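You operate a simulated robot arm through the tools that you are given. There is no shell and no other tool. Be economical: measure what you need, move in short steps, check, and stop when the job is done.

The job below is to be done with a simulated robot arm. You get a single attempt, and the scene is never put back.

## Task
Clip the muddy wet pad down, soap the wash brush and lather the pad all over.
Fine: both clips; yellow wash brush back.
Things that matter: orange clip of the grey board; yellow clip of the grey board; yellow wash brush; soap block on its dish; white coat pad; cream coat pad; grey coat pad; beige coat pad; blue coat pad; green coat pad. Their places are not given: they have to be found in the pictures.

Only the result counts: the job must be done as asked and must still hold three seconds after the hand-in. Knocking over, shifting, dropping, spilling or breaking anything else fails it.

## Robot
A 7-joint arm with a two-finger parallel gripper, fixed in place. Base frame: the origin is at the foot of the arm, x ahead of it, y to its left, z up. Lengths are in m, angles in rad, forces in N, time in s.
Its first joint turns from -2.897 to 2.897 rad. Payload 4.4 kg.
The TCP is the grasp point between the finger pads, 0.023 m short of the fingertips. In the tool frame z runs along the fingers and y along their closing line. The gripper opens to 0.094 m. The fingers are 0.038 m wide and 0.01 m thick; the gripper's body (0.054 by 0.096 m) begins 0.039 m behind the TCP.
Orientation is that of the tool frame in the base frame, as a unit quaternion [w, x, y, z]. With the fingers straight down and closing along the base's y, the tool's x points along the base's -x, its y along +y and its z along -z.

## Interface
- The arm moves only by the tool apply_moves. Its argument "steps" is a list of rows, each a list of 7 numbers: the shift along the base's x, y, z in units of 250 mm (1.0 is 250 mm), then the turn, a rotation vector about the base's x, y, z in units of 60 degrees (1.0 is 60 degrees), then the opening in per cent of the stroke, from 0 (shut) to 100 (fully open). In form: [[tx, ty, tz, ax, ay, az, gripper], ...]. A call has 1 to 12 rows; each row is the pose to reach, as a shift and turn from the pose commanded when the call began. A call with a number of a shift or a turn outside -1 to 1 is refused whole. Each row takes 0.2 s and may step no farther than 0.05 m and 0.15 rad from the row before; otherwise, or with a gripper value out of range, the whole call is refused. Where a pose cannot be reached the arm comes as near as it can. A force on the tool above 40 N (or 10 N above the force at the start of the call, whichever is more), or a blocked arm, ends the call early, and 0.2 s more pass. Each finger travels about 0.072 m/s and halts on what it meets, pressing with about 20 N; the grip force reading is that of the motor and also rises with nothing between the fingers. The clock runs only during rows and for 0.2 s after the last one: add rows that repeat a pose to give the fingers time. The reply holds the time, the measured pose of the TCP, the force on the tool along the base axes, the opening and the grip force, in the units named above and with some noise.
- Cameras (640 x 400 px; columns grow to the right, rows downward): "scene" is fixed at [0.399, 0.6499, 1.392]; the picture's right is [-0.65, -0.76, 0.00], its down [-0.51, 0.44, -0.74] and it looks along [0.56, -0.48, -0.67] (base axes); focal length 332 px, centre (320, 200). "wrist" rides on the gripper at [-0.039, 0, -0.044] in the tool frame; the picture's right is [0.00, -1.00, 0.00], its down [0.97, 0.00, -0.24] and it looks along [0.24, 0.00, 0.97] (tool axes); focal length 218 px, centre (320, 200).
- snapshot(camera): a new picture of that camera. It takes no simulated time.
- locate(camera, pixels): there is no depth. For up to 12 entries [column, row, z] of the newest picture of that camera ("zoom" is the newest enlarged one), the place [x, y] in the base frame at which the ray of that pixel passes the height z, good to about 0.002 m. It takes no simulated time.
- enlarge(camera, box): a new picture of the part [left, top, right, bottom] of that camera's present view, enlarged. It takes no simulated time.
- finish_job(): hands the job in; it is judged then, once.

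Keep the steps short. Do not move on a guess: measure, check each grasp and each placing, and mend mistakes. In all there are 80 turns and 46 pictures (those below and enlarged ones count). Leave the gripper open and the arm clear of the work at the hand-in unless told otherwise, and finish with a single line.

The tools are called after "Call:" as name(argument=value, ...) on one line, values as JSON. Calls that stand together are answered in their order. apply_moves: Moves the arm, as the interface text tells. Its arguments: {"type":"object","properties":{"steps":{"type":"array","items":{"type":"array","items":{"type":"number"}}}},"required":["steps"]} The other tools are called the same way: snapshot (camera) takes a picture; locate (camera, pixels) gives the place at which the rays of pixels pass given heights; enlarge (camera, box) takes an enlarged picture of a part of a camera's view; finish_job () hands the job in.

At the start:

```text
t: 0.0
position: [0.7845, 0.0757, 1.074]
tool_rot: [0.0, 0.0, 1.0, 0.0]
ft_force: [0.5, 0.9, 0.5]
finger_gap: 0.0939
grasp_force: 0.1
```

scene: 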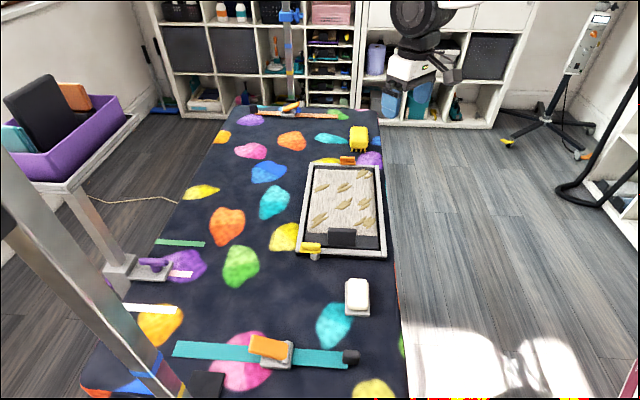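
wrist: 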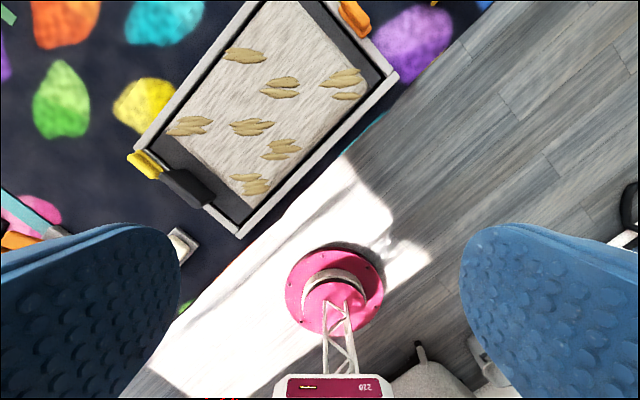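

The tray with the muddy pad is at about (342,210) in the scene view, with the brush at (358,138) and the soap at (357,297). I'll enlarge these areas to see the details.

Call:
enlarge(camera="scene", box=[280, 110, 420, 200])

Call:
enlarge(camera="scene", box=[270, 210, 430, 330])

Call:
enlarge(camera="wrist", box=[100, 0, 420, 240])

```text
4.44 times, centred on (350, 155) of scene
```

zoom: 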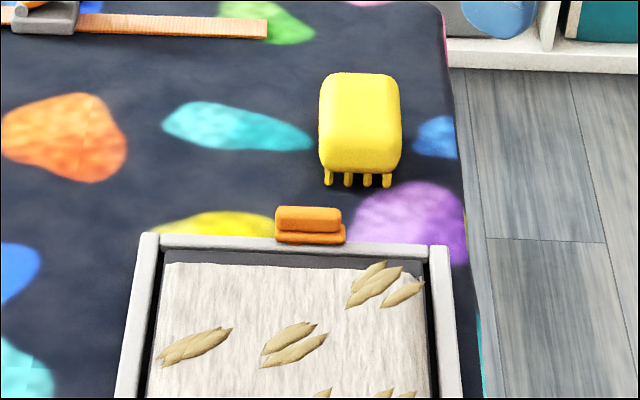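

```text
3.33 times, centred on (350, 270) of scene
```

zoom: 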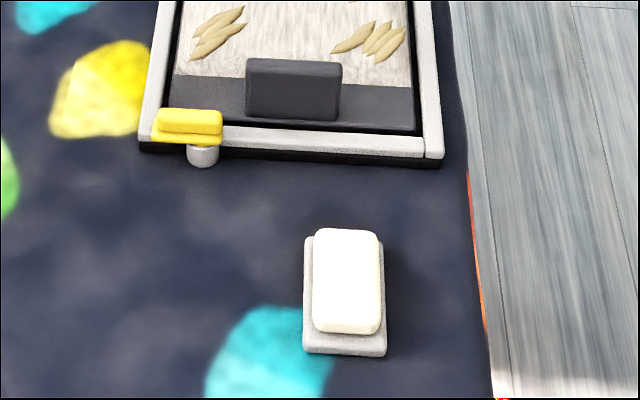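

```text
1.67 times, centred on (260, 120) of wrist
```

zoom: 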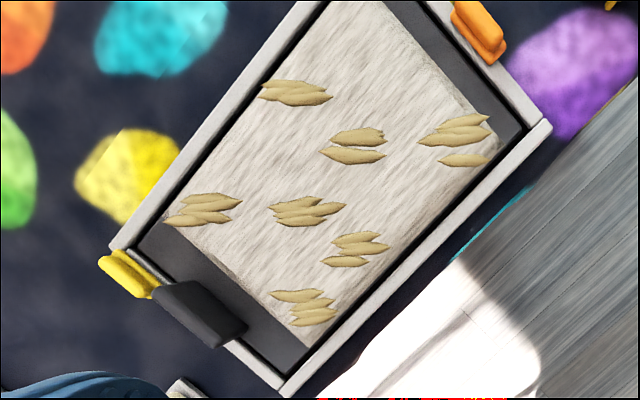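

I'll measure the main points in base coordinates from the scene picture, using rough heights.

Call:
locate(camera="scene", pixels=[[357, 312, 0.15], [357, 285, 0.18], [310, 165, 0.18], [381, 166, 0.18], [386, 257, 0.18], [297, 253, 0.18], [348, 161, 0.19], [311, 247, 0.19], [342, 236, 0.19], [358, 150, 0.15], [358, 131, 0.2], [315, 258, 0.15]])

Call:
locate(camera="wrist", pixels=[[144, 164, 0.19], [187, 187, 0.19], [354, 18, 0.19], [130, 158, 0.17], [240, 236, 0.17], [397, 74, 0.17], [182, 245, 0.17], [282, 8, 0.17], [340, 60, 0.17], [215, 235, 0.17]])

```text
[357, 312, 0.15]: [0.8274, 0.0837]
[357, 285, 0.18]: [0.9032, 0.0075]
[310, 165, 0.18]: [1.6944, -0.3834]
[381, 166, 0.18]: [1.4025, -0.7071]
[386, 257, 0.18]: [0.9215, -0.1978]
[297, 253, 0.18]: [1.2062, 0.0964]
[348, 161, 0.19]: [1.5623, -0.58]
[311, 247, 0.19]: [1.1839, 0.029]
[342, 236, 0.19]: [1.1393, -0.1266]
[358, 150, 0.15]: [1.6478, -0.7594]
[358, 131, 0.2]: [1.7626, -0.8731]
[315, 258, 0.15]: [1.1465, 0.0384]
```

```text
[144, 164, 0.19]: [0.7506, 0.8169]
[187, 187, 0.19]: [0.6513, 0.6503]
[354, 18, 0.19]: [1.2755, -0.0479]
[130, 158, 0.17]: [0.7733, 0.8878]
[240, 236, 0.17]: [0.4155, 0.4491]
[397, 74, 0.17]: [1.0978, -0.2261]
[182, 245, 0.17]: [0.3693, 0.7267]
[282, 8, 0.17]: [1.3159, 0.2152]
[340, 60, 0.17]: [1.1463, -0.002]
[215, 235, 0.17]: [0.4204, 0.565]
```

The two cameras disagree at z≈0.19. Intersecting their rays on both clips puts the clips at z≈0.785, so the surface is really near 0.75, not 0.15. I'll check this with table-level points before any descent.

Call:
locate(camera="scene", pixels=[[278, 250, 0.75], [299, 230, 0.75], [259, 202, 0.75], [348, 161, 0.785], [311, 247, 0.785], [357, 312, 0.75], [357, 285, 0.78], [358, 150, 0.75], [358, 131, 0.8], [342, 236, 0.8], [386, 257, 0.77], [381, 166, 0.77]])

Call:
locate(camera="wrist", pixels=[[112, 105, 0.75], [172, 88, 0.75], [240, 236, 0.77], [397, 74, 0.77], [144, 164, 0.785], [354, 18, 0.785], [187, 187, 0.8], [130, 158, 0.77], [123, 38, 0.75]])

```text
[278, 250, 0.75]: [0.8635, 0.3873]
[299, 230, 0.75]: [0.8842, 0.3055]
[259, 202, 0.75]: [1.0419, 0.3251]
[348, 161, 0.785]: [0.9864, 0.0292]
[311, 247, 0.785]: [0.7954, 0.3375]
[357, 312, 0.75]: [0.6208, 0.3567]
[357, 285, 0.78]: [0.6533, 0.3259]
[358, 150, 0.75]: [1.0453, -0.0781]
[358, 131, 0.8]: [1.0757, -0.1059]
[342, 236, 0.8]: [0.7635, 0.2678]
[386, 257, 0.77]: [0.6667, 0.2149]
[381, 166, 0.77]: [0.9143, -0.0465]
```

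```text
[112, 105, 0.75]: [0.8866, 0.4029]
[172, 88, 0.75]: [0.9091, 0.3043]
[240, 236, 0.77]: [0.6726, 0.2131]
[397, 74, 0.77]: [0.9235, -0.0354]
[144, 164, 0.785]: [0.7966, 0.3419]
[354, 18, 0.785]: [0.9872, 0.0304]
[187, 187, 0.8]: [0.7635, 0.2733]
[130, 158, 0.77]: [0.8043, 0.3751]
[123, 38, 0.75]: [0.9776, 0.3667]
```

Both cameras now agree: the table is at z≈0.75 and the clips at about 0.785, with the board running along a roughly -45° direction. I'll move over the board with a small shift left and down, then look from there.

Call:
apply_moves(steps=[[0, 0.15, -0.1, 0, 0, 0, 100], [0, 0.3, -0.2, 0, 0, 0, 100], [0, 0.45, -0.25, 0, 0, 0, 100], [0, 0.45, -0.25, 0, 0, 0, 100]])

Call:
enlarge(camera="wrist", box=[160, 0, 480, 200])

Call:
snapshot(camera="wrist")

```text
t: 1.0
position: [0.7812, 0.1875, 1.0087]
tool_rot: [0.001, 0.001, 1.0, 0.0]
ft_force: [0.2, 0.6, 0.1]
finger_gap: 0.0941
grasp_force: 0.0
```

```text
2.00 times, centred on (320, 100) of wrist
```

zoom: 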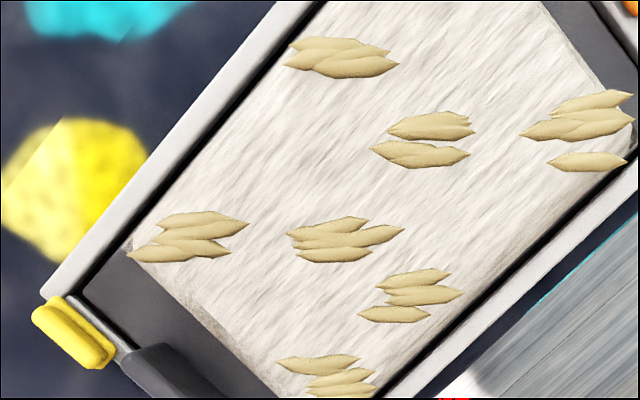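

```text
39 pictures are left
```

wrist: 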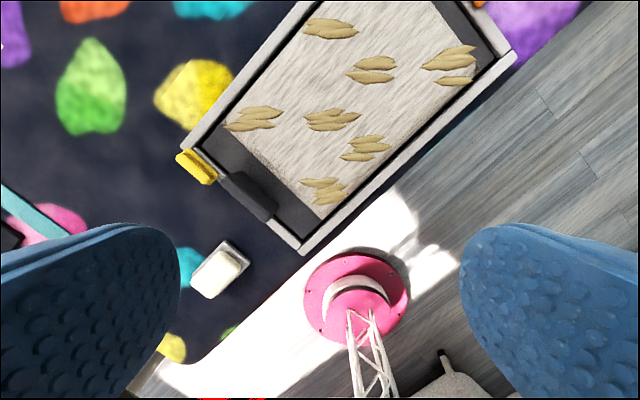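

The yellow clip sits at wrist pixel (197,167) and the dark block at (248,195). I need to understand how the clips work, so I'll go closer to the yellow one and the block.

Call:
apply_moves(steps=[[0.03, 0.15, -0.1, 0, 0, 0, 100], [0.06, 0.3, -0.2, 0, 0, 0, 100], [0.06, 0.42, -0.32, 0, 0, 0, 100], [0.06, 0.42, -0.32, 0, 0, 0, 100]])

Call:
snapshot(camera="wrist")

Call:
enlarge(camera="scene", box=[290, 225, 360, 265])

```text
t: 2.0
position: [0.7992, 0.295, 0.9276]
tool_rot: [0.002, 0.0, 1.0, 0.0]
ft_force: [0.4, 0.7, 0.4]
finger_gap: 0.0938
grasp_force: 0.2
```

```text
38 pictures are left
```

wrist: 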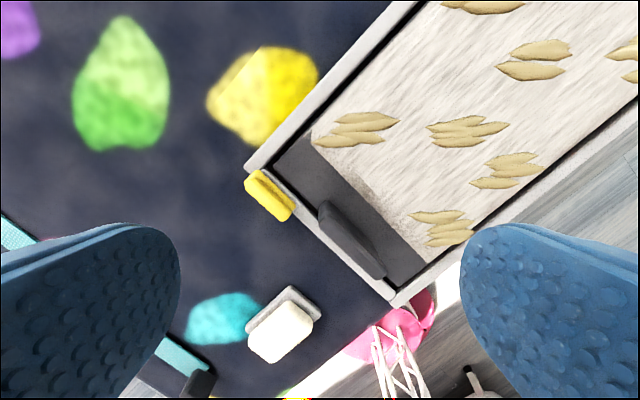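

```text
9.14 times, centred on (325, 245) of scene
```

zoom: 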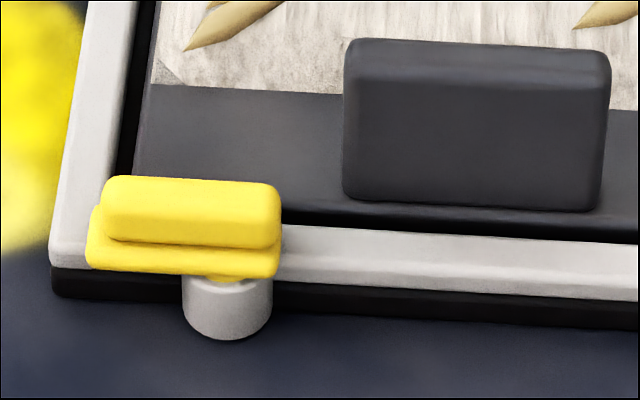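

The yellow clip looks like a bar pivoted on a grey post outside the frame. The dark insert with the handle block is the pad's base. I'll enlarge the wrist view of the clip and measure it.

Call:
enlarge(camera="wrist", box=[220, 130, 420, 255])

```text
3.20 times, centred on (320, 192) of wrist
```

zoom: 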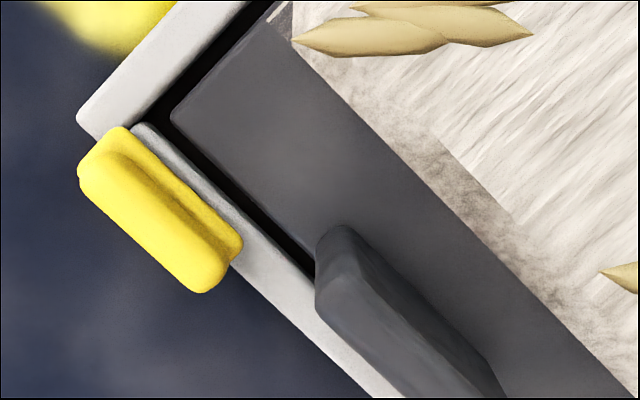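

I'll measure the clip's ends, post and ridge in both cameras at plausible heights.

Call:
locate(camera="zoom", pixels=[[80, 165, 0.78], [122, 128, 0.78], [240, 245, 0.78], [205, 292, 0.78], [150, 165, 0.79], [210, 265, 0.79], [173, 112, 0.77], [77, 120, 0.77], [318, 270, 0.8], [345, 230, 0.8], [292, 45, 0.77]])

Call:
locate(camera="scene", pixels=[[314.9, 258.1, 0.75], [314.9, 256, 0.765], [299.6, 251, 0.78], [315.6, 252.1, 0.78], [302, 248, 0.785], [315.4, 248.7, 0.785], [301.5, 243.8, 0.795], [315.4, 244.3, 0.795]])

```text
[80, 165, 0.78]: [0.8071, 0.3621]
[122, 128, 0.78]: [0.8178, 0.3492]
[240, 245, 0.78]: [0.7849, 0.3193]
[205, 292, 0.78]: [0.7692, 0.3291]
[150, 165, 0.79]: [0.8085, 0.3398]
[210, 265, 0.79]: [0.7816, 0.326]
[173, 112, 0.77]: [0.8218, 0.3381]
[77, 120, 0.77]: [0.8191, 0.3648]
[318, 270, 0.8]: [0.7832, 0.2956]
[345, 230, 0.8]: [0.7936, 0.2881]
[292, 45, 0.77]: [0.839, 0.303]
```

```text
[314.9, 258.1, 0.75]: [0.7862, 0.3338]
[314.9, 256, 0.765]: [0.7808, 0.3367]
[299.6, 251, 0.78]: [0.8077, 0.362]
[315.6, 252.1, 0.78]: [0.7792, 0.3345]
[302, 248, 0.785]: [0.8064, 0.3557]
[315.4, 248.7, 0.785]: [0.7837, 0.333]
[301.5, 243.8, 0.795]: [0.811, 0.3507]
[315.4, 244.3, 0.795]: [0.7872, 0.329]
```

The yellow bar is about 47 × 19 mm and centred near (0.795,0.340). Its post is about 1 cm toward the right end, so it is an off-centre turn-button. Next I'll look at the orange clip and the brush the same way.

Call:
apply_moves(steps=[[0.06, -0.15, 0, 0, 0, 0, 100], [0.12, -0.3, 0, 0, 0, 0, 100], [0.2, -0.45, 0, 0, 0, 0, 100], [0.28, -0.6, 0, 0, 0, 0, 100], [0.36, -0.76, 0, 0, 0, 0, 100], [0.44, -0.92, 0, 0, 0, 0, 100], [0.5, -1.0, 0, 0, 0, 0, 100], [0.5, -1.0, 0, 0, 0, 0, 100]])

Call:
snapshot(camera="wrist")

```text
t: 3.8
position: [0.9262, 0.0418, 0.931]
tool_rot: [0.001, 0.0, 1.0, 0.0]
ft_force: [0.3, 0.6, -0.6]
finger_gap: 0.094
grasp_force: 0.1
```

```text
35 pictures are left
```

wrist: 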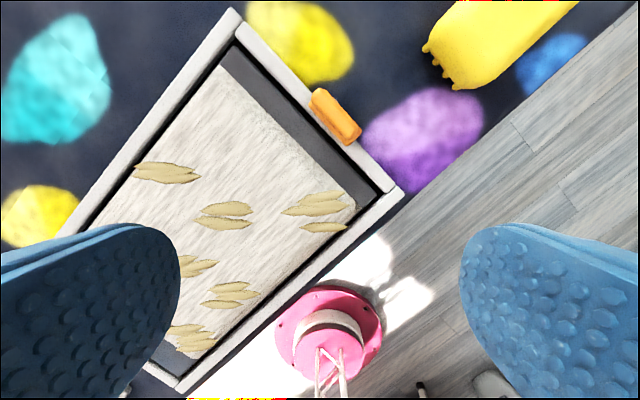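

The orange clip is at (335,115) and the brush begins at (455,45). I'll enlarge the clip and measure the brush.

Call:
enlarge(camera="wrist", box=[260, 60, 420, 160])

Call:
locate(camera="wrist", pixels=[[425, 47, 0.75], [455, 88, 0.75], [450, 12, 0.78], [492, 80, 0.78], [575, 5, 0.79], [431, 45, 0.78], [237, 45, 0.765], [370, 195, 0.765], [235, 8, 0.765], [403, 195, 0.765], [165, 385, 0.765]])

Call:
locate(camera="scene", pixels=[[351, 150, 0.75], [366, 151, 0.75], [351, 148, 0.77], [367, 148, 0.77], [351, 128, 0.79], [366, 128, 0.79], [350, 144, 0.78], [368, 144, 0.78]])

```text
4.00 times, centred on (340, 110) of wrist
```

zoom: 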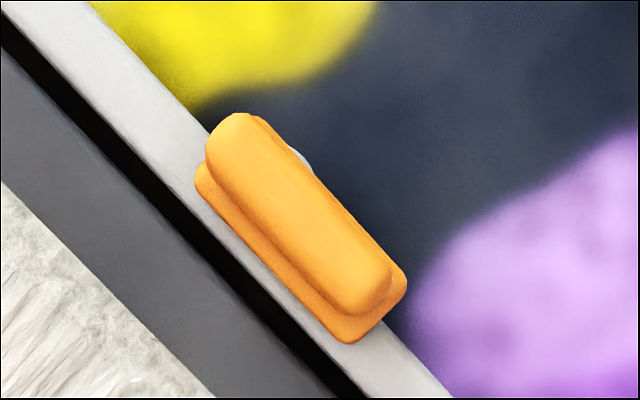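

```text
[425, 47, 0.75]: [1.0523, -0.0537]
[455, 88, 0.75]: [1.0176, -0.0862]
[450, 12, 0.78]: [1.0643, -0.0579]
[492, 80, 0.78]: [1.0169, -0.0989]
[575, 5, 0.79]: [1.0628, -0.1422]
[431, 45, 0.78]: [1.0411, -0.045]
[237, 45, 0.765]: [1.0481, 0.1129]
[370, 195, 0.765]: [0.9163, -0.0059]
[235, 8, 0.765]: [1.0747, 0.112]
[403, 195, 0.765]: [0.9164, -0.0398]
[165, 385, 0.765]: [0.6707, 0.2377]
```

```text
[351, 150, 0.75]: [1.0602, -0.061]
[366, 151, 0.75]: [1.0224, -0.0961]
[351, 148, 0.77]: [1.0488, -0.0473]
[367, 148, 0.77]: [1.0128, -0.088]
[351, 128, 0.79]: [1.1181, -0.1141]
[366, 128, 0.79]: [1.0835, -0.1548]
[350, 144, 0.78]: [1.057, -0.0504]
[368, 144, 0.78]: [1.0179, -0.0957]
```

A post peeks out near the upper-left end of the orange bar at zoom (300,155). That mirrors the yellow one, so both should close with a clockwise quarter turn. I'll measure the orange clip and test reach toward the brush.

Call:
locate(camera="zoom", pixels=[[196, 185, 0.78], [345, 343, 0.78], [405, 280, 0.78], [240, 118, 0.795], [362, 312, 0.795], [390, 275, 0.795], [210, 140, 0.795], [303, 157, 0.765], [303, 157, 0.755], [170, 165, 0.77], [275, 310, 0.77]])

Call:
apply_moves(steps=[[0.1, -0.1, 0, 0, 0, 0, 100], [0.2, -0.2, 0, 0, 0, 0, 100], [0.3, -0.3, 0, 0, 0, 0, 100], [0.4, -0.4, 0, 0, 0, 0, 100], [0.5, -0.5, 0, 0, 0, 0, 100], [0.5, -0.5, 0, 0, 0, 0, 100]])

Call:
snapshot(camera="wrist")

```text
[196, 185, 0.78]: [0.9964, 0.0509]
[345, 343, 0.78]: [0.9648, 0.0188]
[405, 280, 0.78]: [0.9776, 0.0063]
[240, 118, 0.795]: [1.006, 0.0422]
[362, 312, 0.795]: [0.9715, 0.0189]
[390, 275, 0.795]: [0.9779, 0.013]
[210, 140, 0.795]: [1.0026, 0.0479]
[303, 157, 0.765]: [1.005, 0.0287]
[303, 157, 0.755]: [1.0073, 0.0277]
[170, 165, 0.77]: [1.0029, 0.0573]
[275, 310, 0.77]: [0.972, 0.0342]
```

```text
t: 5.2
position: [1.0482, -0.0818, 0.9317]
tool_rot: [0.001, 0.0, 1.0, 0.0]
ft_force: [0.6, -0.2, -0.7]
finger_gap: 0.0938
grasp_force: 0.0
```

```text
33 pictures are left
```

wrist: 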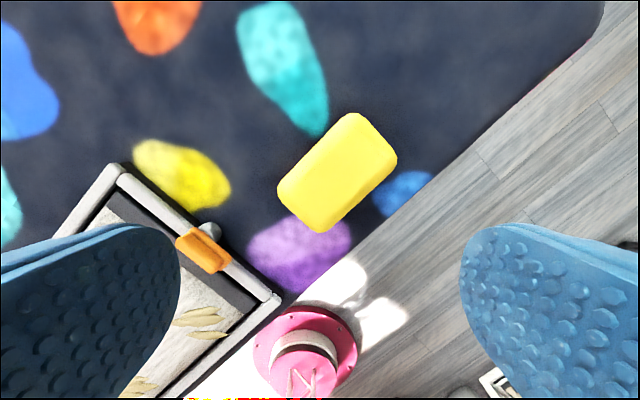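

The arm reaches the brush area. The brush is at (337,172) and the orange post is visible at (208,229). I'll measure both precisely.

Call:
enlarge(camera="wrist", box=[160, 100, 416, 260])

Call:
locate(camera="wrist", pixels=[[277, 188, 0.79], [320, 232, 0.79], [397, 160, 0.79], [350, 113, 0.79], [337, 172, 0.79], [208, 229, 0.76], [218, 230, 0.76], [214, 222, 0.77]])

Call:
enlarge(camera="scene", box=[330, 115, 394, 175])

```text
2.50 times, centred on (288, 180) of wrist
```

zoom: 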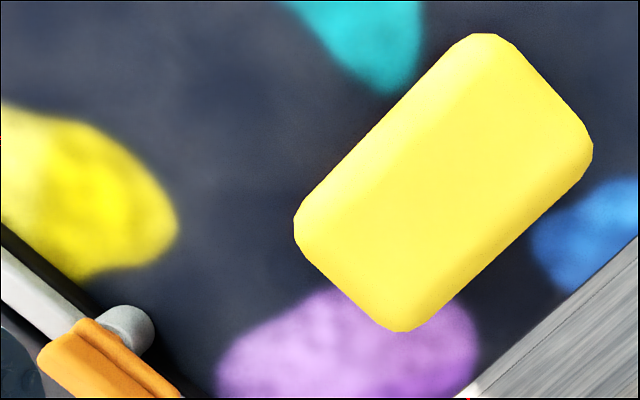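

```text
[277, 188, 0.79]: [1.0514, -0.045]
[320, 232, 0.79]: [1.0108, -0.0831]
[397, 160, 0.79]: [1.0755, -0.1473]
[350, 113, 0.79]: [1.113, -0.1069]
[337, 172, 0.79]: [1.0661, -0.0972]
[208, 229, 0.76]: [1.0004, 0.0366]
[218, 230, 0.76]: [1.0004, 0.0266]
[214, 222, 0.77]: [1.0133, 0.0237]
```

```text
6.67 times, centred on (362, 145) of scene
```

zoom: 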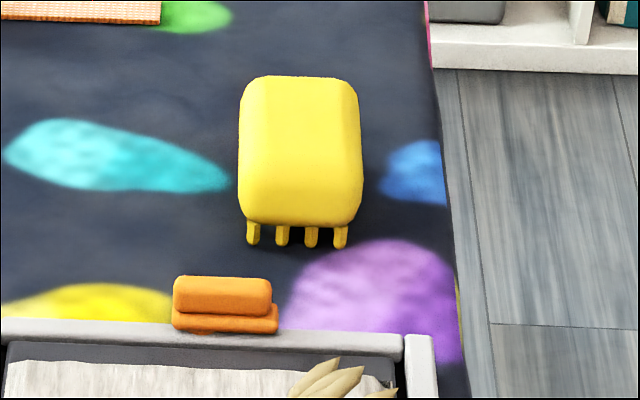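

Brush: centre ≈(1.067,-0.096), top z≈0.80, long axis about -45°. Orange bar: centre ≈(0.988,0.030), pivot ≈(0.996,0.036). I'll move above the orange clip, turn +44.5° so the fingers straddle its ridge, and check alignment from above.

Call:
apply_moves(steps=[[-0.04, 0.07, 0, 0, 0, 0.12, 80], [-0.08, 0.15, 0, 0, 0, 0.24, 60], [-0.12, 0.22, -0.05, 0, 0, 0.36, 50], [-0.16, 0.3, -0.1, 0, 0, 0.48, 50], [-0.2, 0.37, -0.15, 0, 0, 0.6, 50], [-0.24, 0.44, -0.2, 0, 0, 0.7, 50], [-0.246, 0.448, -0.28, 0, 0, 0.742, 50], [-0.246, 0.448, -0.28, 0, 0, 0.742, 50]])

Call:
snapshot(camera="wrist")

Call:
enlarge(camera="scene", box=[310, 120, 390, 170])

```text
t: 7.0
position: [0.9877, 0.0293, 0.8583]
tool_rot: [0.001, -0.38, 0.925, 0.001]
ft_force: [0.0, 0.4, 0.5]
finger_gap: 0.0467
grasp_force: 0.1
```

```text
30 pictures are left
```

wrist: 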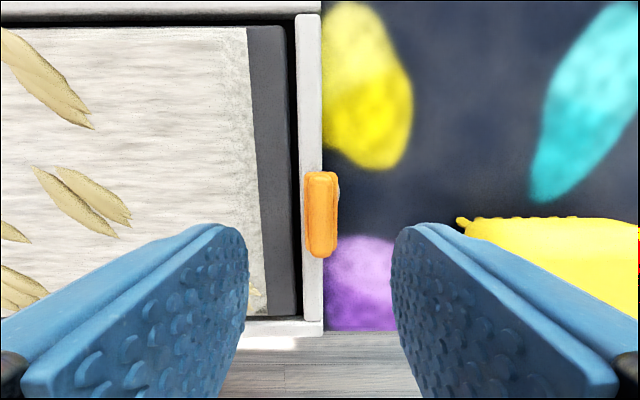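

```text
8.00 times, centred on (350, 145) of scene
```

zoom: 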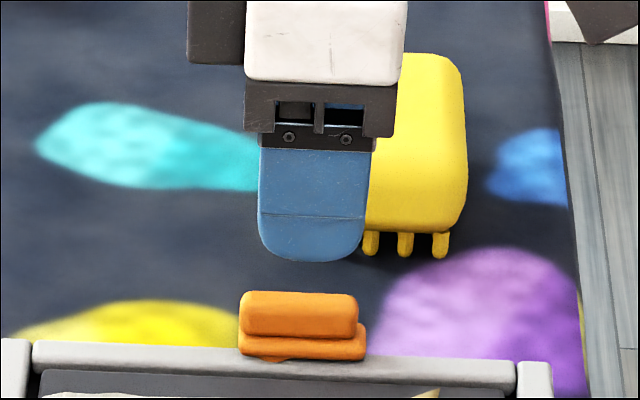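

The ridge is centred between the fingers at column 321. I'll check its along-bar centre, then lower so the fingertips reach z≈0.781, straddling the bar but above the frame.

Call:
locate(camera="wrist", pixels=[[321, 214, 0.795], [321, 172, 0.795], [321, 257, 0.78], [308, 214, 0.795], [337, 214, 0.795], [310, 320, 0.77], [338, 200, 0.77]])

Call:
apply_moves(steps=[[0, 0, -0.06, 0, 0, 0, 50], [0, 0, -0.12, 0, 0, 0, 50], [0, 0, -0.17, 0, 0, 0, 50], [0, 0, -0.21, 0, 0, 0, 50], [0, 0, -0.23, 0, 0, 0, 50]])

Call:
enlarge(camera="scene", box=[310, 120, 390, 170])

```text
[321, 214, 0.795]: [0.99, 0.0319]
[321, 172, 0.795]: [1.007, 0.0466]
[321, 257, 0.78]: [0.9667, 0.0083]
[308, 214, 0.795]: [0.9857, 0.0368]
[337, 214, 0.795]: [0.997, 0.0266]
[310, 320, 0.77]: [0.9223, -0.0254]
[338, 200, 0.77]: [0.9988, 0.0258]
```

```text
t: 8.2
position: [0.9888, 0.0305, 0.8033]
tool_rot: [-0.001, -0.379, 0.926, 0.0]
ft_force: [0.7, -0.5, 0.2]
finger_gap: 0.0469
grasp_force: 0.1
```

```text
8.00 times, centred on (350, 145) of scene
```

zoom: 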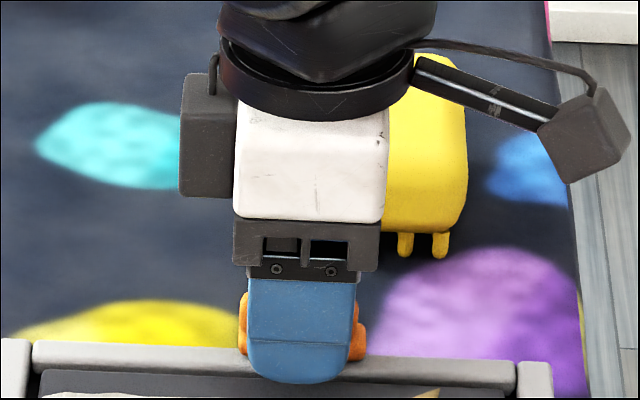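

The fingers straddle the bar with no contact force. I'll close them on it.

Call:
apply_moves(steps=[[0, 0, 0, 0, 0, 0, 30], [0, 0, 0, 0, 0, 0, 15], [0, 0, 0, 0, 0, 0, 5], [0, 0, 0, 0, 0, 0, 5]])

```text
t: 9.2
position: [0.9887, 0.0305, 0.8029]
tool_rot: [0.0, -0.379, 0.926, 0.0]
ft_force: [7.3, -6.7, 0.4]
finger_gap: 0.0198
grasp_force: 20.6
```

The grip holds (gap 19.8 mm). I'll try a small clockwise turn of 24° about the estimated pivot and watch the forces.

Call:
apply_moves(steps=[[-0.004, 0.0046, 0, 0, 0, -0.1333, 5], [-0.0074, 0.0098, 0, 0, 0, -0.2667, 5], [-0.01, 0.0153, 0, 0, 0, -0.4, 5]])

Call:
enlarge(camera="scene", box=[310, 120, 390, 170])

```text
t: 10.0
position: [0.9853, 0.0342, 0.8036]
tool_rot: [0.002, -0.179, 0.984, 0.0]
ft_force: [7.6, -1.8, 0.4]
finger_gap: 0.0195
grasp_force: 19.6
```

```text
8.00 times, centred on (350, 145) of scene
```

zoom: 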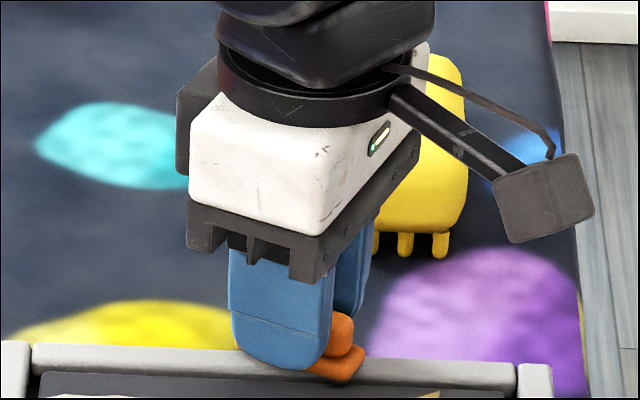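

The clip turns with the gripper and the forces stay low. I'll continue to the full 90°.

Call:
apply_moves(steps=[[-0.0018, 0.0059, 0, 0, 0, -0.1333, 5], [-0.0028, 0.0119, 0, 0, 0, -0.2667, 5], [-0.0029, 0.0181, 0, 0, 0, -0.4, 5], [-0.0021, 0.0242, 0, 0, 0, -0.5333, 5], [-0.0005, 0.0301, 0, 0, 0, -0.6667, 5], [0.0019, 0.0357, 0, 0, 0, -0.8, 5], [0.005, 0.041, 0, 0, 0, -0.9333, 5]])

Call:
enlarge(camera="scene", box=[310, 120, 390, 170])

```text
t: 11.6
position: [0.9878, 0.0427, 0.8029]
tool_rot: [0.001, 0.305, 0.952, 0.0]
ft_force: [-6.9, -13.0, 10.7]
finger_gap: 0.0201
grasp_force: 20.0
```

```text
8.00 times, centred on (350, 145) of scene
```

zoom: 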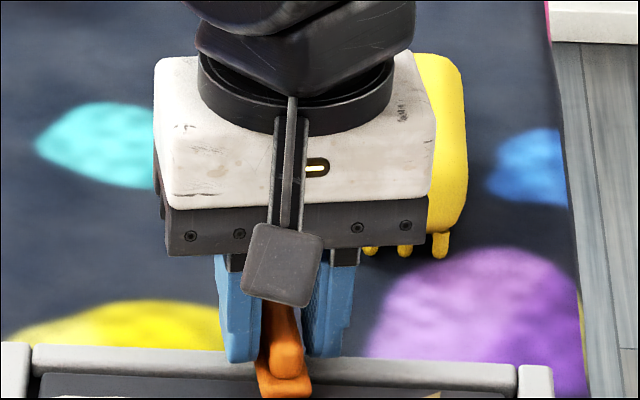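

About 80° is done, with moderate forces. I'll do the last 10° and then open the fingers a little to release.

Call:
apply_moves(steps=[[0.0025, 0.003, 0, 0, 0, -0.0833, 5], [0.005, 0.0059, 0, 0, 0, -0.1667, 5], [0.005, 0.0059, 0, 0, 0, -0.1667, 5]])

Call:
apply_moves(steps=[[0, 0, 0, 0, 0, 0, 25], [0, 0, 0, 0, 0, 0, 35], [0, 0, 0.1, 0, 0, 0, 40], [0, 0, 0.2, 0, 0, 0, 40], [0, 0, 0.4, 0, 0, 0, 50], [0, 0, 0.4, 0, 0, 0, 50]])

Call:
snapshot(camera="wrist")

Call:
enlarge(camera="scene", box=[310, 120, 390, 170])

```text
t: 12.4
position: [0.9885, 0.0456, 0.8037]
tool_rot: [0.001, 0.386, 0.923, 0.0]
ft_force: [5.9, -14.8, 4.9]
finger_gap: 0.0199
grasp_force: 19.9
```

```text
t: 13.8
position: [0.9863, 0.0446, 0.9038]
tool_rot: [0.001, 0.387, 0.922, -0.001]
ft_force: [-0.6, 0.4, 1.1]
finger_gap: 0.0469
grasp_force: 0.1
```

```text
25 pictures are left
```

wrist: 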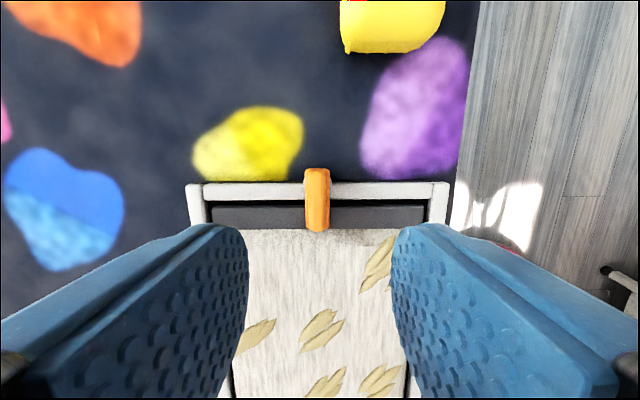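

```text
8.00 times, centred on (350, 145) of scene
```

zoom: 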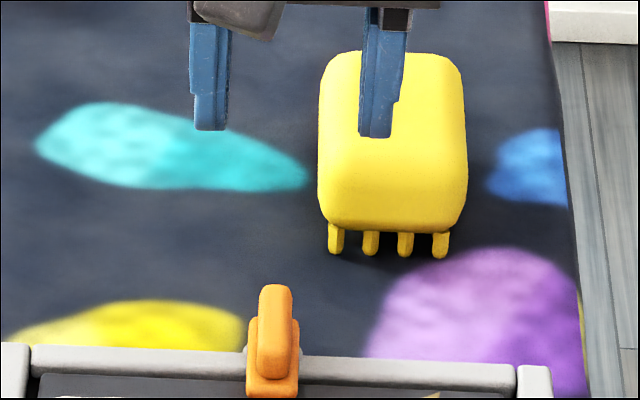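

The orange clip now lies across the pad's base. Next is the yellow clip. I'll travel high and turn back to +44.5° in two calls.

Call:
apply_moves(steps=[[-0.09, 0.14, 0, 0, 0, 0.13, 50], [-0.18, 0.28, 0, 0, 0, 0.26, 50], [-0.27, 0.42, 0, 0, 0, 0.39, 50], [-0.36, 0.56, 0, 0, 0, 0.52, 50], [-0.45, 0.7, 0, 0, 0, 0.65, 50], [-0.54, 0.84, 0, 0, 0, 0.78, 50]])

Call:
apply_moves(steps=[[-0.07, 0.11, 0, 0, 0, 0.13, 50], [-0.14, 0.22, 0, 0, 0, 0.26, 50], [-0.22, 0.336, 0, 0, 0, 0.39, 50], [-0.22, 0.336, -0.08, 0, 0, 0.52, 50], [-0.22, 0.336, -0.16, 0, 0, 0.65, 50], [-0.22, 0.336, -0.18, 0, 0, 0.715, 50], [-0.22, 0.336, -0.18, 0, 0, 0.715, 50]])

Call:
snapshot(camera="wrist")

```text
t: 15.2
position: [0.8527, 0.2552, 0.9003]
tool_rot: [0.0, -0.012, 1.0, 0.0]
ft_force: [-0.5, 1.1, -0.9]
finger_gap: 0.0471
grasp_force: 0.1
```

```text
t: 16.8
position: [0.799, 0.3361, 0.8585]
tool_rot: [0.001, -0.377, 0.926, 0.0]
ft_force: [0.0, 0.4, -0.5]
finger_gap: 0.0468
grasp_force: 0.1
```

```text
23 pictures are left
```

wrist: 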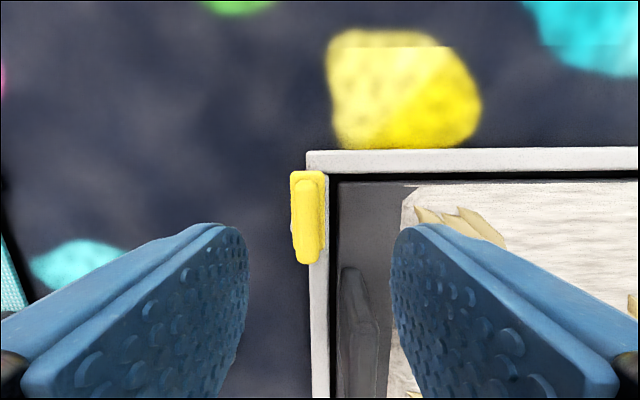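

The yellow bar is at column 307, so I'm a bit off to the inboard side. I'll measure the correction.

Call:
locate(camera="wrist", pixels=[[307, 218, 0.795], [308, 180, 0.795], [308, 262, 0.79], [291, 220, 0.785], [328, 220, 0.785], [341, 270, 0.805], [320, 218, 0.795]])

```text
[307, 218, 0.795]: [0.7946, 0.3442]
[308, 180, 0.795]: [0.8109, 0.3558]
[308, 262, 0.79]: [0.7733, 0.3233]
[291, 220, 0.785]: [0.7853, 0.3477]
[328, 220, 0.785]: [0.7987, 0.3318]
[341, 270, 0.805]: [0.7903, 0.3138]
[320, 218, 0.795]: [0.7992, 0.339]
```

I'll correct by (-6,+4.4) mm, lower to fingertip z≈0.781 and close.

Call:
apply_moves(steps=[[-0.024, 0.0176, 0, 0, 0, 0, 50], [-0.024, 0.0176, -0.06, 0, 0, 0, 50], [-0.024, 0.0176, -0.12, 0, 0, 0, 50], [-0.024, 0.0176, -0.18, 0, 0, 0, 50], [-0.024, 0.0176, -0.22, 0, 0, 0, 50], [-0.024, 0.0176, -0.22, 0, 0, 0, 30], [-0.024, 0.0176, -0.22, 0, 0, 0, 15], [-0.024, 0.0176, -0.22, 0, 0, 0, 5], [-0.024, 0.0176, -0.22, 0, 0, 0, 5]])

Call:
enlarge(camera="scene", box=[280, 210, 360, 260])

```text
t: 18.8
position: [0.7899, 0.3413, 0.8035]
tool_rot: [0.0, -0.377, 0.926, 0.001]
ft_force: [6.3, -10.6, 1.2]
finger_gap: 0.0199
grasp_force: 19.9
```

```text
8.00 times, centred on (320, 235) of scene
```

zoom: 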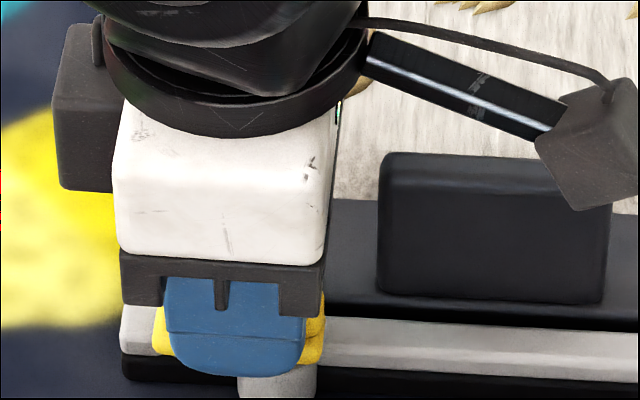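

The bar is gripped. I'll turn it clockwise 56° about its pivot.

Call:
apply_moves(steps=[[0.004, -0.0046, 0, 0, 0, -0.1333, 5], [0.0074, -0.0098, 0, 0, 0, -0.2667, 5], [0.01, -0.0153, 0, 0, 0, -0.4, 5], [0.0118, -0.0212, 0, 0, 0, -0.5333, 5], [0.0128, -0.0272, 0, 0, 0, -0.6667, 5], [0.0129, -0.0334, 0, 0, 0, -0.8, 5], [0.0121, -0.0395, 0, 0, 0, -0.9333, 5]])

```text
t: 20.4
position: [0.7937, 0.3332, 0.8023]
tool_rot: [0.001, 0.103, 0.995, 0.0]
ft_force: [-0.5, 9.7, 0.3]
finger_gap: 0.0198
grasp_force: 20.4
```

The forces stay low. I'll do the last 34°, then release with only a small opening so the finger stays clear of the handle, and lift.

Call:
apply_moves(steps=[[-0.0016, -0.0059, 0, 0, 0, -0.1333, 5], [-0.004, -0.0115, 0, 0, 0, -0.2667, 5], [-0.0071, -0.0168, 0, 0, 0, -0.4, 5], [-0.011, -0.0216, 0, 0, 0, -0.5333, 5], [-0.0121, -0.0227, 0, 0, 0, -0.5667, 5], [-0.0121, -0.0227, 0, 0, 0, -0.5667, 5]])

Call:
apply_moves(steps=[[0, 0, 0, 0, 0, 0, 30], [0, 0, 0, 0, 0, 0, 30], [0, 0, 0.1, 0, 0, 0, 30], [0, 0, 0.2, 0, 0, 0, 30], [0, 0, 0.4, 0, 0, 0, 50], [0, 0, 0.4, 0, 0, 0, 50]])

Call:
snapshot(camera="wrist")

```text
t: 21.8
position: [0.7921, 0.3289, 0.8032]
tool_rot: [0.0, 0.389, 0.921, -0.001]
ft_force: [2.1, -1.5, -0.6]
finger_gap: 0.0195
grasp_force: 20.2
```

```text
t: 23.2
position: [0.7893, 0.3249, 0.9039]
tool_rot: [0.0, 0.39, 0.921, 0.001]
ft_force: [0.1, 0.1, -0.1]
finger_gap: 0.047
grasp_force: 0.0
```

```text
21 pictures are left
```

wrist: 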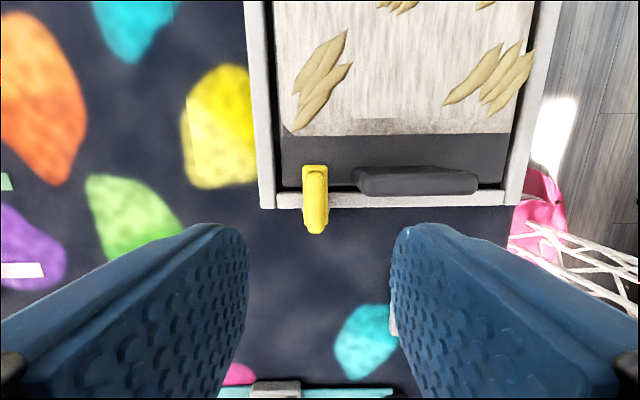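

Both clips now lie across the pad base. Next is the brush: I'll travel high to above it at yaw -45° with the gripper wide.

Call:
apply_moves(steps=[[0.1, -0.16, 0.02, 0, 0, 0, 60], [0.2, -0.32, 0.02, 0, 0, 0, 70], [0.3, -0.48, 0.02, 0, 0, 0, 80], [0.4, -0.64, 0.02, 0, 0, 0, 85], [0.5, -0.8, 0.02, 0, 0, 0, 85], [0.6, -0.96, 0.02, 0, 0, 0, 85]])

Call:
apply_moves(steps=[[0.1, -0.14, 0, 0, 0, 0.015, 85], [0.2, -0.28, 0, 0, 0, 0.015, 85], [0.3, -0.42, 0, 0, 0, 0.015, 85], [0.4, -0.56, 0, 0, 0, 0.015, 85], [0.512, -0.72, 0, 0, 0, 0.015, 85], [0.512, -0.72, 0, 0, 0, 0.015, 85]])

Call:
snapshot(camera="wrist")

```text
t: 24.6
position: [0.9387, 0.0875, 0.9106]
tool_rot: [0.001, 0.389, 0.921, -0.001]
ft_force: [0.7, -0.2, 0.2]
finger_gap: 0.0801
grasp_force: 0.1
```

```text
t: 26.0
position: [1.0726, -0.0916, 0.9072]
tool_rot: [0.0, 0.382, 0.924, 0.0]
ft_force: [0.0, 0.0, -0.2]
finger_gap: 0.0799
grasp_force: 0.0
```

```text
20 pictures are left
```

wrist: 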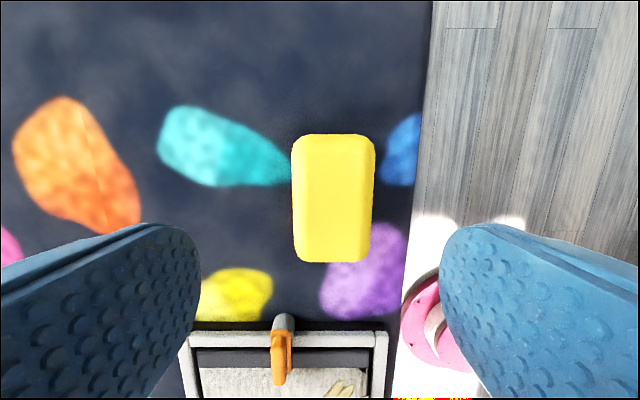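

Call:
locate(camera="wrist", pixels=[[334, 198, 0.795], [291, 200, 0.79], [375, 200, 0.79], [334, 134, 0.795], [334, 262, 0.795], [320, 198, 0.795]])

```text
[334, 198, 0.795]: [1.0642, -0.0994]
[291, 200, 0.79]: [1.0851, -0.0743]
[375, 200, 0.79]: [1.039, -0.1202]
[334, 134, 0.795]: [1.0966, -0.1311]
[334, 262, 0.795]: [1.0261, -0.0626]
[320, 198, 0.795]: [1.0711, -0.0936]
```

The brush centre is at (1.0635,-0.098). I'll shift (-9,-6.5) mm and lower to TCP z≈0.79.

Call:
apply_moves(steps=[[-0.036, -0.026, -0.1, 0, 0, 0, 85], [-0.036, -0.026, -0.2, 0, 0, 0, 85], [-0.036, -0.026, -0.3, 0, 0, 0, 85], [-0.036, -0.026, -0.38, 0, 0, 0, 85], [-0.036, -0.026, -0.44, 0, 0, 0, 85], [-0.036, -0.026, -0.468, 0, 0, 0, 85]])

Call:
enlarge(camera="scene", box=[318, 110, 398, 160])

```text
t: 27.4
position: [1.0597, -0.0988, 0.7922]
tool_rot: [0.0, 0.382, 0.924, 0.0]
ft_force: [-0.6, 1.0, -0.9]
finger_gap: 0.08
grasp_force: 0.1
```

```text
8.00 times, centred on (358, 135) of scene
```

zoom: 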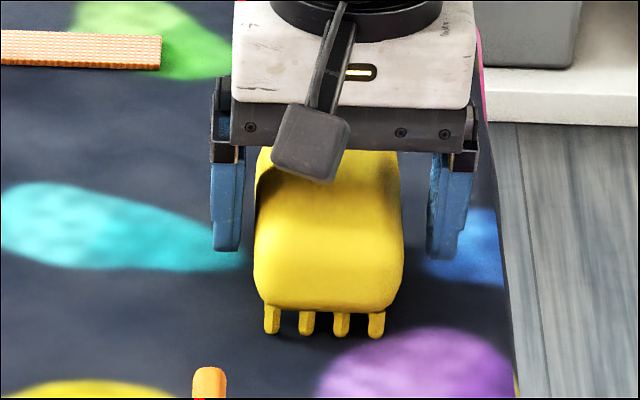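

The fingers straddle the brush on both sides. I'll close on it and lift slightly.

Call:
apply_moves(steps=[[0, 0, 0, 0, 0, 0, 70], [0, 0, 0, 0, 0, 0, 60], [0, 0, 0, 0, 0, 0, 50], [0, 0, 0, 0, 0, 0, 45], [0, 0, 0, 0, 0, 0, 45]])

Call:
apply_moves(steps=[[0, 0, 0.1, 0, 0, 0, 45], [0, 0, 0.2, 0, 0, 0, 45], [0, 0, 0.35, 0, 0, 0, 45], [0, 0, 0.5, 0, 0, 0, 45], [0, 0, 0.5, 0, 0, 0, 45]])

Call:
enlarge(camera="scene", box=[310, 70, 406, 130])

```text
t: 28.6
position: [1.0598, -0.0977, 0.7923]
tool_rot: [0.001, 0.382, 0.924, 0.0]
ft_force: [0.5, -1.0, 2.1]
finger_gap: 0.0617
grasp_force: 19.8
```

```text
t: 29.8
position: [1.0598, -0.0978, 0.9181]
tool_rot: [0.001, 0.382, 0.924, -0.001]
ft_force: [0.3, 0.2, -0.3]
finger_gap: 0.062
grasp_force: 20.3
```

```text
6.67 times, centred on (358, 100) of scene
```

zoom: 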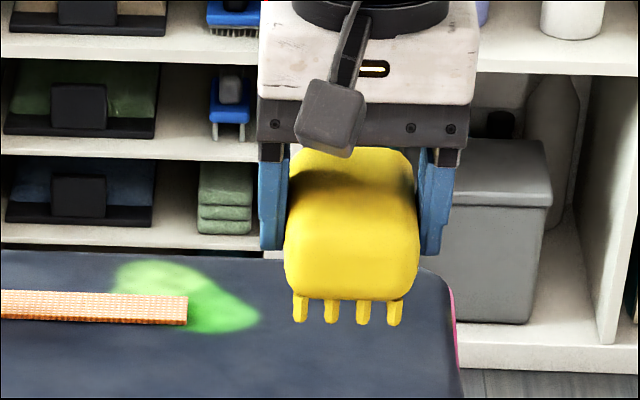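

The brush is held (gap 62 mm). Next I'll measure the soap block precisely from an enlarged scene view.

Call:
enlarge(camera="scene", box=[325, 265, 389, 325])

```text
6.67 times, centred on (357, 295) of scene
```

zoom: 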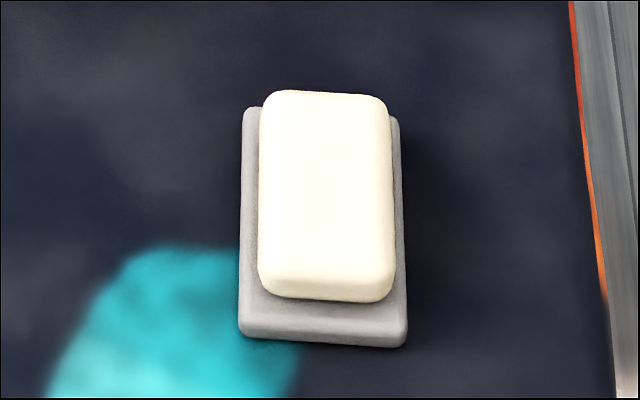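

Call:
locate(camera="zoom", pixels=[[265, 100, 0.785], [385, 103, 0.785], [392, 270, 0.785], [260, 265, 0.785], [325, 185, 0.785], [240, 335, 0.75], [407, 345, 0.75], [325, 185, 0.775], [400, 120, 0.757], [243, 110, 0.757]])

```text
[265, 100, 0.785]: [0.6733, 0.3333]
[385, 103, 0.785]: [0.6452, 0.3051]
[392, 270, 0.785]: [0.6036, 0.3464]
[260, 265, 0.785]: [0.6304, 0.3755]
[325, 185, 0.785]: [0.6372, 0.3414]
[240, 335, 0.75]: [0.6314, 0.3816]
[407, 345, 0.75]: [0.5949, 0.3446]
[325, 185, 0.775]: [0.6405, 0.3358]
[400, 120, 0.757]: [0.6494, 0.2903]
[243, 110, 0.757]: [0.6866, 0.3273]
```

The soap is centred at about (0.640,0.336) with its top near z≈0.777, parallel to the board. I'll carry the brush over it at a safe height.

Call:
apply_moves(steps=[[-0.12, 0.124, 0, 0, 0, 0, 45], [-0.24, 0.248, 0, 0, 0, 0, 45], [-0.36, 0.372, 0, 0, 0, 0, 45], [-0.48, 0.496, 0, 0, 0, 0, 45], [-0.6, 0.62, 0, 0, 0, 0, 45], [-0.72, 0.744, 0, 0, 0, 0, 45], [-0.84, 0.868, 0, 0, 0, 0, 45]])

Call:
apply_moves(steps=[[-0.12, 0.124, 0, 0, 0, 0, 45], [-0.24, 0.248, 0, 0, 0, 0, 45], [-0.36, 0.372, 0, 0, 0, 0, 45], [-0.48, 0.496, 0, 0, 0, 0, 45], [-0.6, 0.62, 0, 0, 0, 0, 45], [-0.72, 0.744, 0, 0, 0, 0, 45], [-0.84, 0.868, 0, 0, 0, 0, 45], [-0.84, 0.868, -0.15, 0, 0, 0, 45], [-0.84, 0.868, -0.25, 0, 0, 0, 45], [-0.84, 0.868, -0.25, 0, 0, 0, 45]])

Call:
enlarge(camera="scene", box=[300, 230, 412, 330])

```text
t: 31.4
position: [0.8487, 0.1229, 0.9147]
tool_rot: [0.0, 0.382, 0.924, -0.001]
ft_force: [-0.4, -0.7, -0.4]
finger_gap: 0.0617
grasp_force: 20.2
```

```text
t: 33.6
position: [0.6403, 0.3353, 0.8564]
tool_rot: [0.001, 0.382, 0.924, -0.001]
ft_force: [-0.7, -0.4, -0.8]
finger_gap: 0.0614
grasp_force: 20.1
```

```text
4.00 times, centred on (356, 280) of scene
```

zoom: 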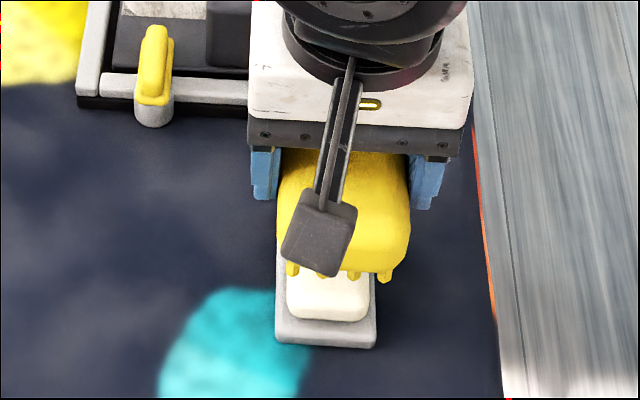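

The brush sits above the soap. I'll lower it in small steps to feel for contact.

Call:
apply_moves(steps=[[0, 0, -0.04, 0, 0, 0, 45], [0, 0, -0.08, 0, 0, 0, 45], [0, 0, -0.1, 0, 0, 0, 45], [0, 0, -0.12, 0, 0, 0, 45]])

```text
t: 34.6
position: [0.6409, 0.3368, 0.8265]
tool_rot: [0.001, 0.381, 0.924, 0.0]
ft_force: [-4.7, -1.6, 7.8]
finger_gap: 0.0616
grasp_force: 20.0
```

Contact with about 8 N. I'll make gentle short strokes along the soap, then lift and check that the dish stayed put.

Call:
apply_moves(steps=[[0.02, -0.02, 0, 0, 0, 0, 45], [0.04, -0.04, 0, 0, 0, 0, 45], [0.02, -0.02, 0, 0, 0, 0, 45], [0, 0, 0, 0, 0, 0, 45], [-0.02, 0.02, 0, 0, 0, 0, 45], [-0.04, 0.04, 0, 0, 0, 0, 45], [-0.02, 0.02, 0, 0, 0, 0, 45], [0, 0, 0, 0, 0, 0, 45], [0.02, -0.02, 0, 0, 0, 0, 45], [0.04, -0.04, 0, 0, 0, 0, 45], [0.02, -0.02, 0, 0, 0, 0, 45], [0, 0, 0, 0, 0, 0, 45]])

Call:
enlarge(camera="scene", box=[325, 265, 389, 325])

```text
t: 37.2
position: [0.6413, 0.3361, 0.8241]
tool_rot: [0.001, 0.382, 0.924, 0.0]
ft_force: [-0.2, 0.5, -0.9]
finger_gap: 0.0618
grasp_force: 19.4
```

```text
6.67 times, centred on (357, 295) of scene
```

zoom: 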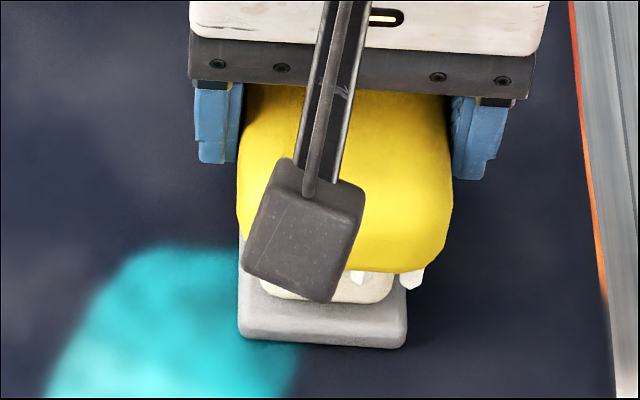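

The dish has not moved and the bristle tips look white. I'll lift and check the whole brush.

Call:
apply_moves(steps=[[0, 0, 0.1, 0, 0, 0, 45], [0, 0, 0.2, 0, 0, 0, 45], [0, 0, 0.3, 0, 0, 0, 45], [0, 0, 0.3, 0, 0, 0, 45]])

Call:
enlarge(camera="scene", box=[300, 220, 412, 320])

```text
t: 38.2
position: [0.6403, 0.3343, 0.9009]
tool_rot: [0.001, 0.381, 0.924, -0.001]
ft_force: [0.4, 1.3, -0.7]
finger_gap: 0.0621
grasp_force: 20.0
```

```text
4.00 times, centred on (356, 270) of scene
```

zoom: 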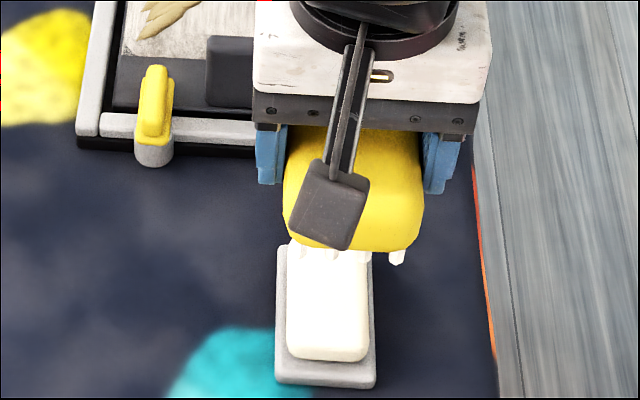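

All the bristles are white and soapy, and the soap and dish are unmoved. I mapped the pad in a board frame, with a along the board and b across it. The fur covers a≈0.058–0.32 and b≈0.02–0.19. I'll start at the near-left end, clear of the yellow clip and the handle, and come down slowly to find contact.

Call:
apply_moves(steps=[[0.17, -0.055, 0, 0, 0, 0, 45], [0.34, -0.11, 0, 0, 0, 0, 45], [0.51, -0.166, 0, 0, 0, 0, 45], [0.68, -0.22, 0, 0, 0, 0, 45], [0.84, -0.276, 0, 0, 0, 0, 45], [0.84, -0.276, -0.15, 0, 0, 0, 45], [0.84, -0.276, -0.26, 0, 0, 0, 45], [0.84, -0.276, -0.3, 0, 0, 0, 45], [0.84, -0.276, -0.31, 0, 0, 0, 45]])

Call:
enlarge(camera="scene", box=[285, 150, 397, 270])

```text
t: 40.2
position: [0.8513, 0.2672, 0.8224]
tool_rot: [0.001, 0.382, 0.924, 0.001]
ft_force: [-5.4, -6.6, 31.4]
finger_gap: 0.0615
grasp_force: 20.4
```

```text
3.33 times, centred on (341, 210) of scene
```

zoom: 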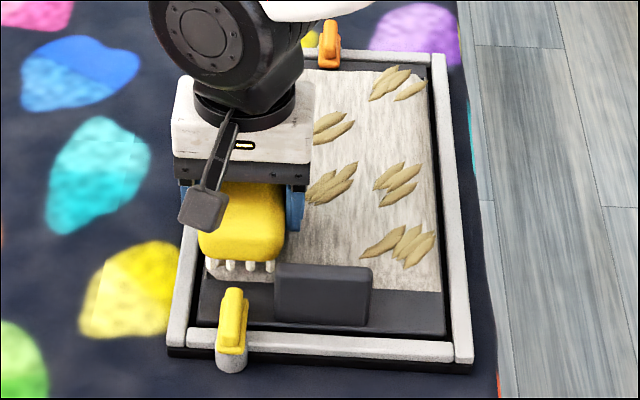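

That is contact, but 31 N is more than I want. I'll back off 4 mm and sweep the first lane toward the far end.

Call:
apply_moves(steps=[[0, 0, 0.016, 0, 0, 0, 45], [0.07, -0.07, 0.016, 0, 0, 0, 45], [0.14, -0.139, 0.016, 0, 0, 0, 45], [0.21, -0.209, 0.016, 0, 0, 0, 45]])

Call:
enlarge(camera="scene", box=[285, 150, 397, 270])

```text
t: 41.2
position: [0.9052, 0.2147, 0.8258]
tool_rot: [0.0, 0.381, 0.925, 0.0]
ft_force: [-0.4, -0.1, -1.9]
finger_gap: 0.0618
grasp_force: 20.7
```

```text
3.33 times, centred on (341, 210) of scene
```

zoom: 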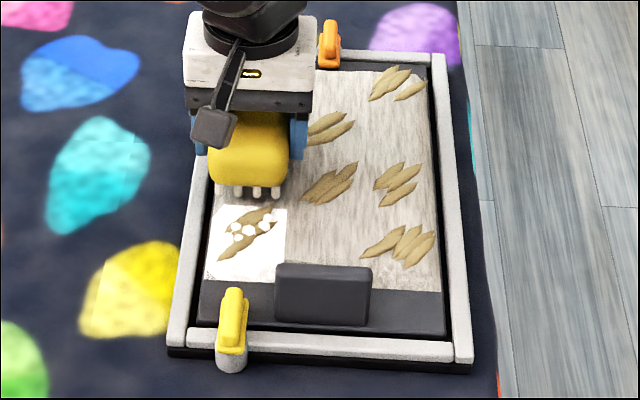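

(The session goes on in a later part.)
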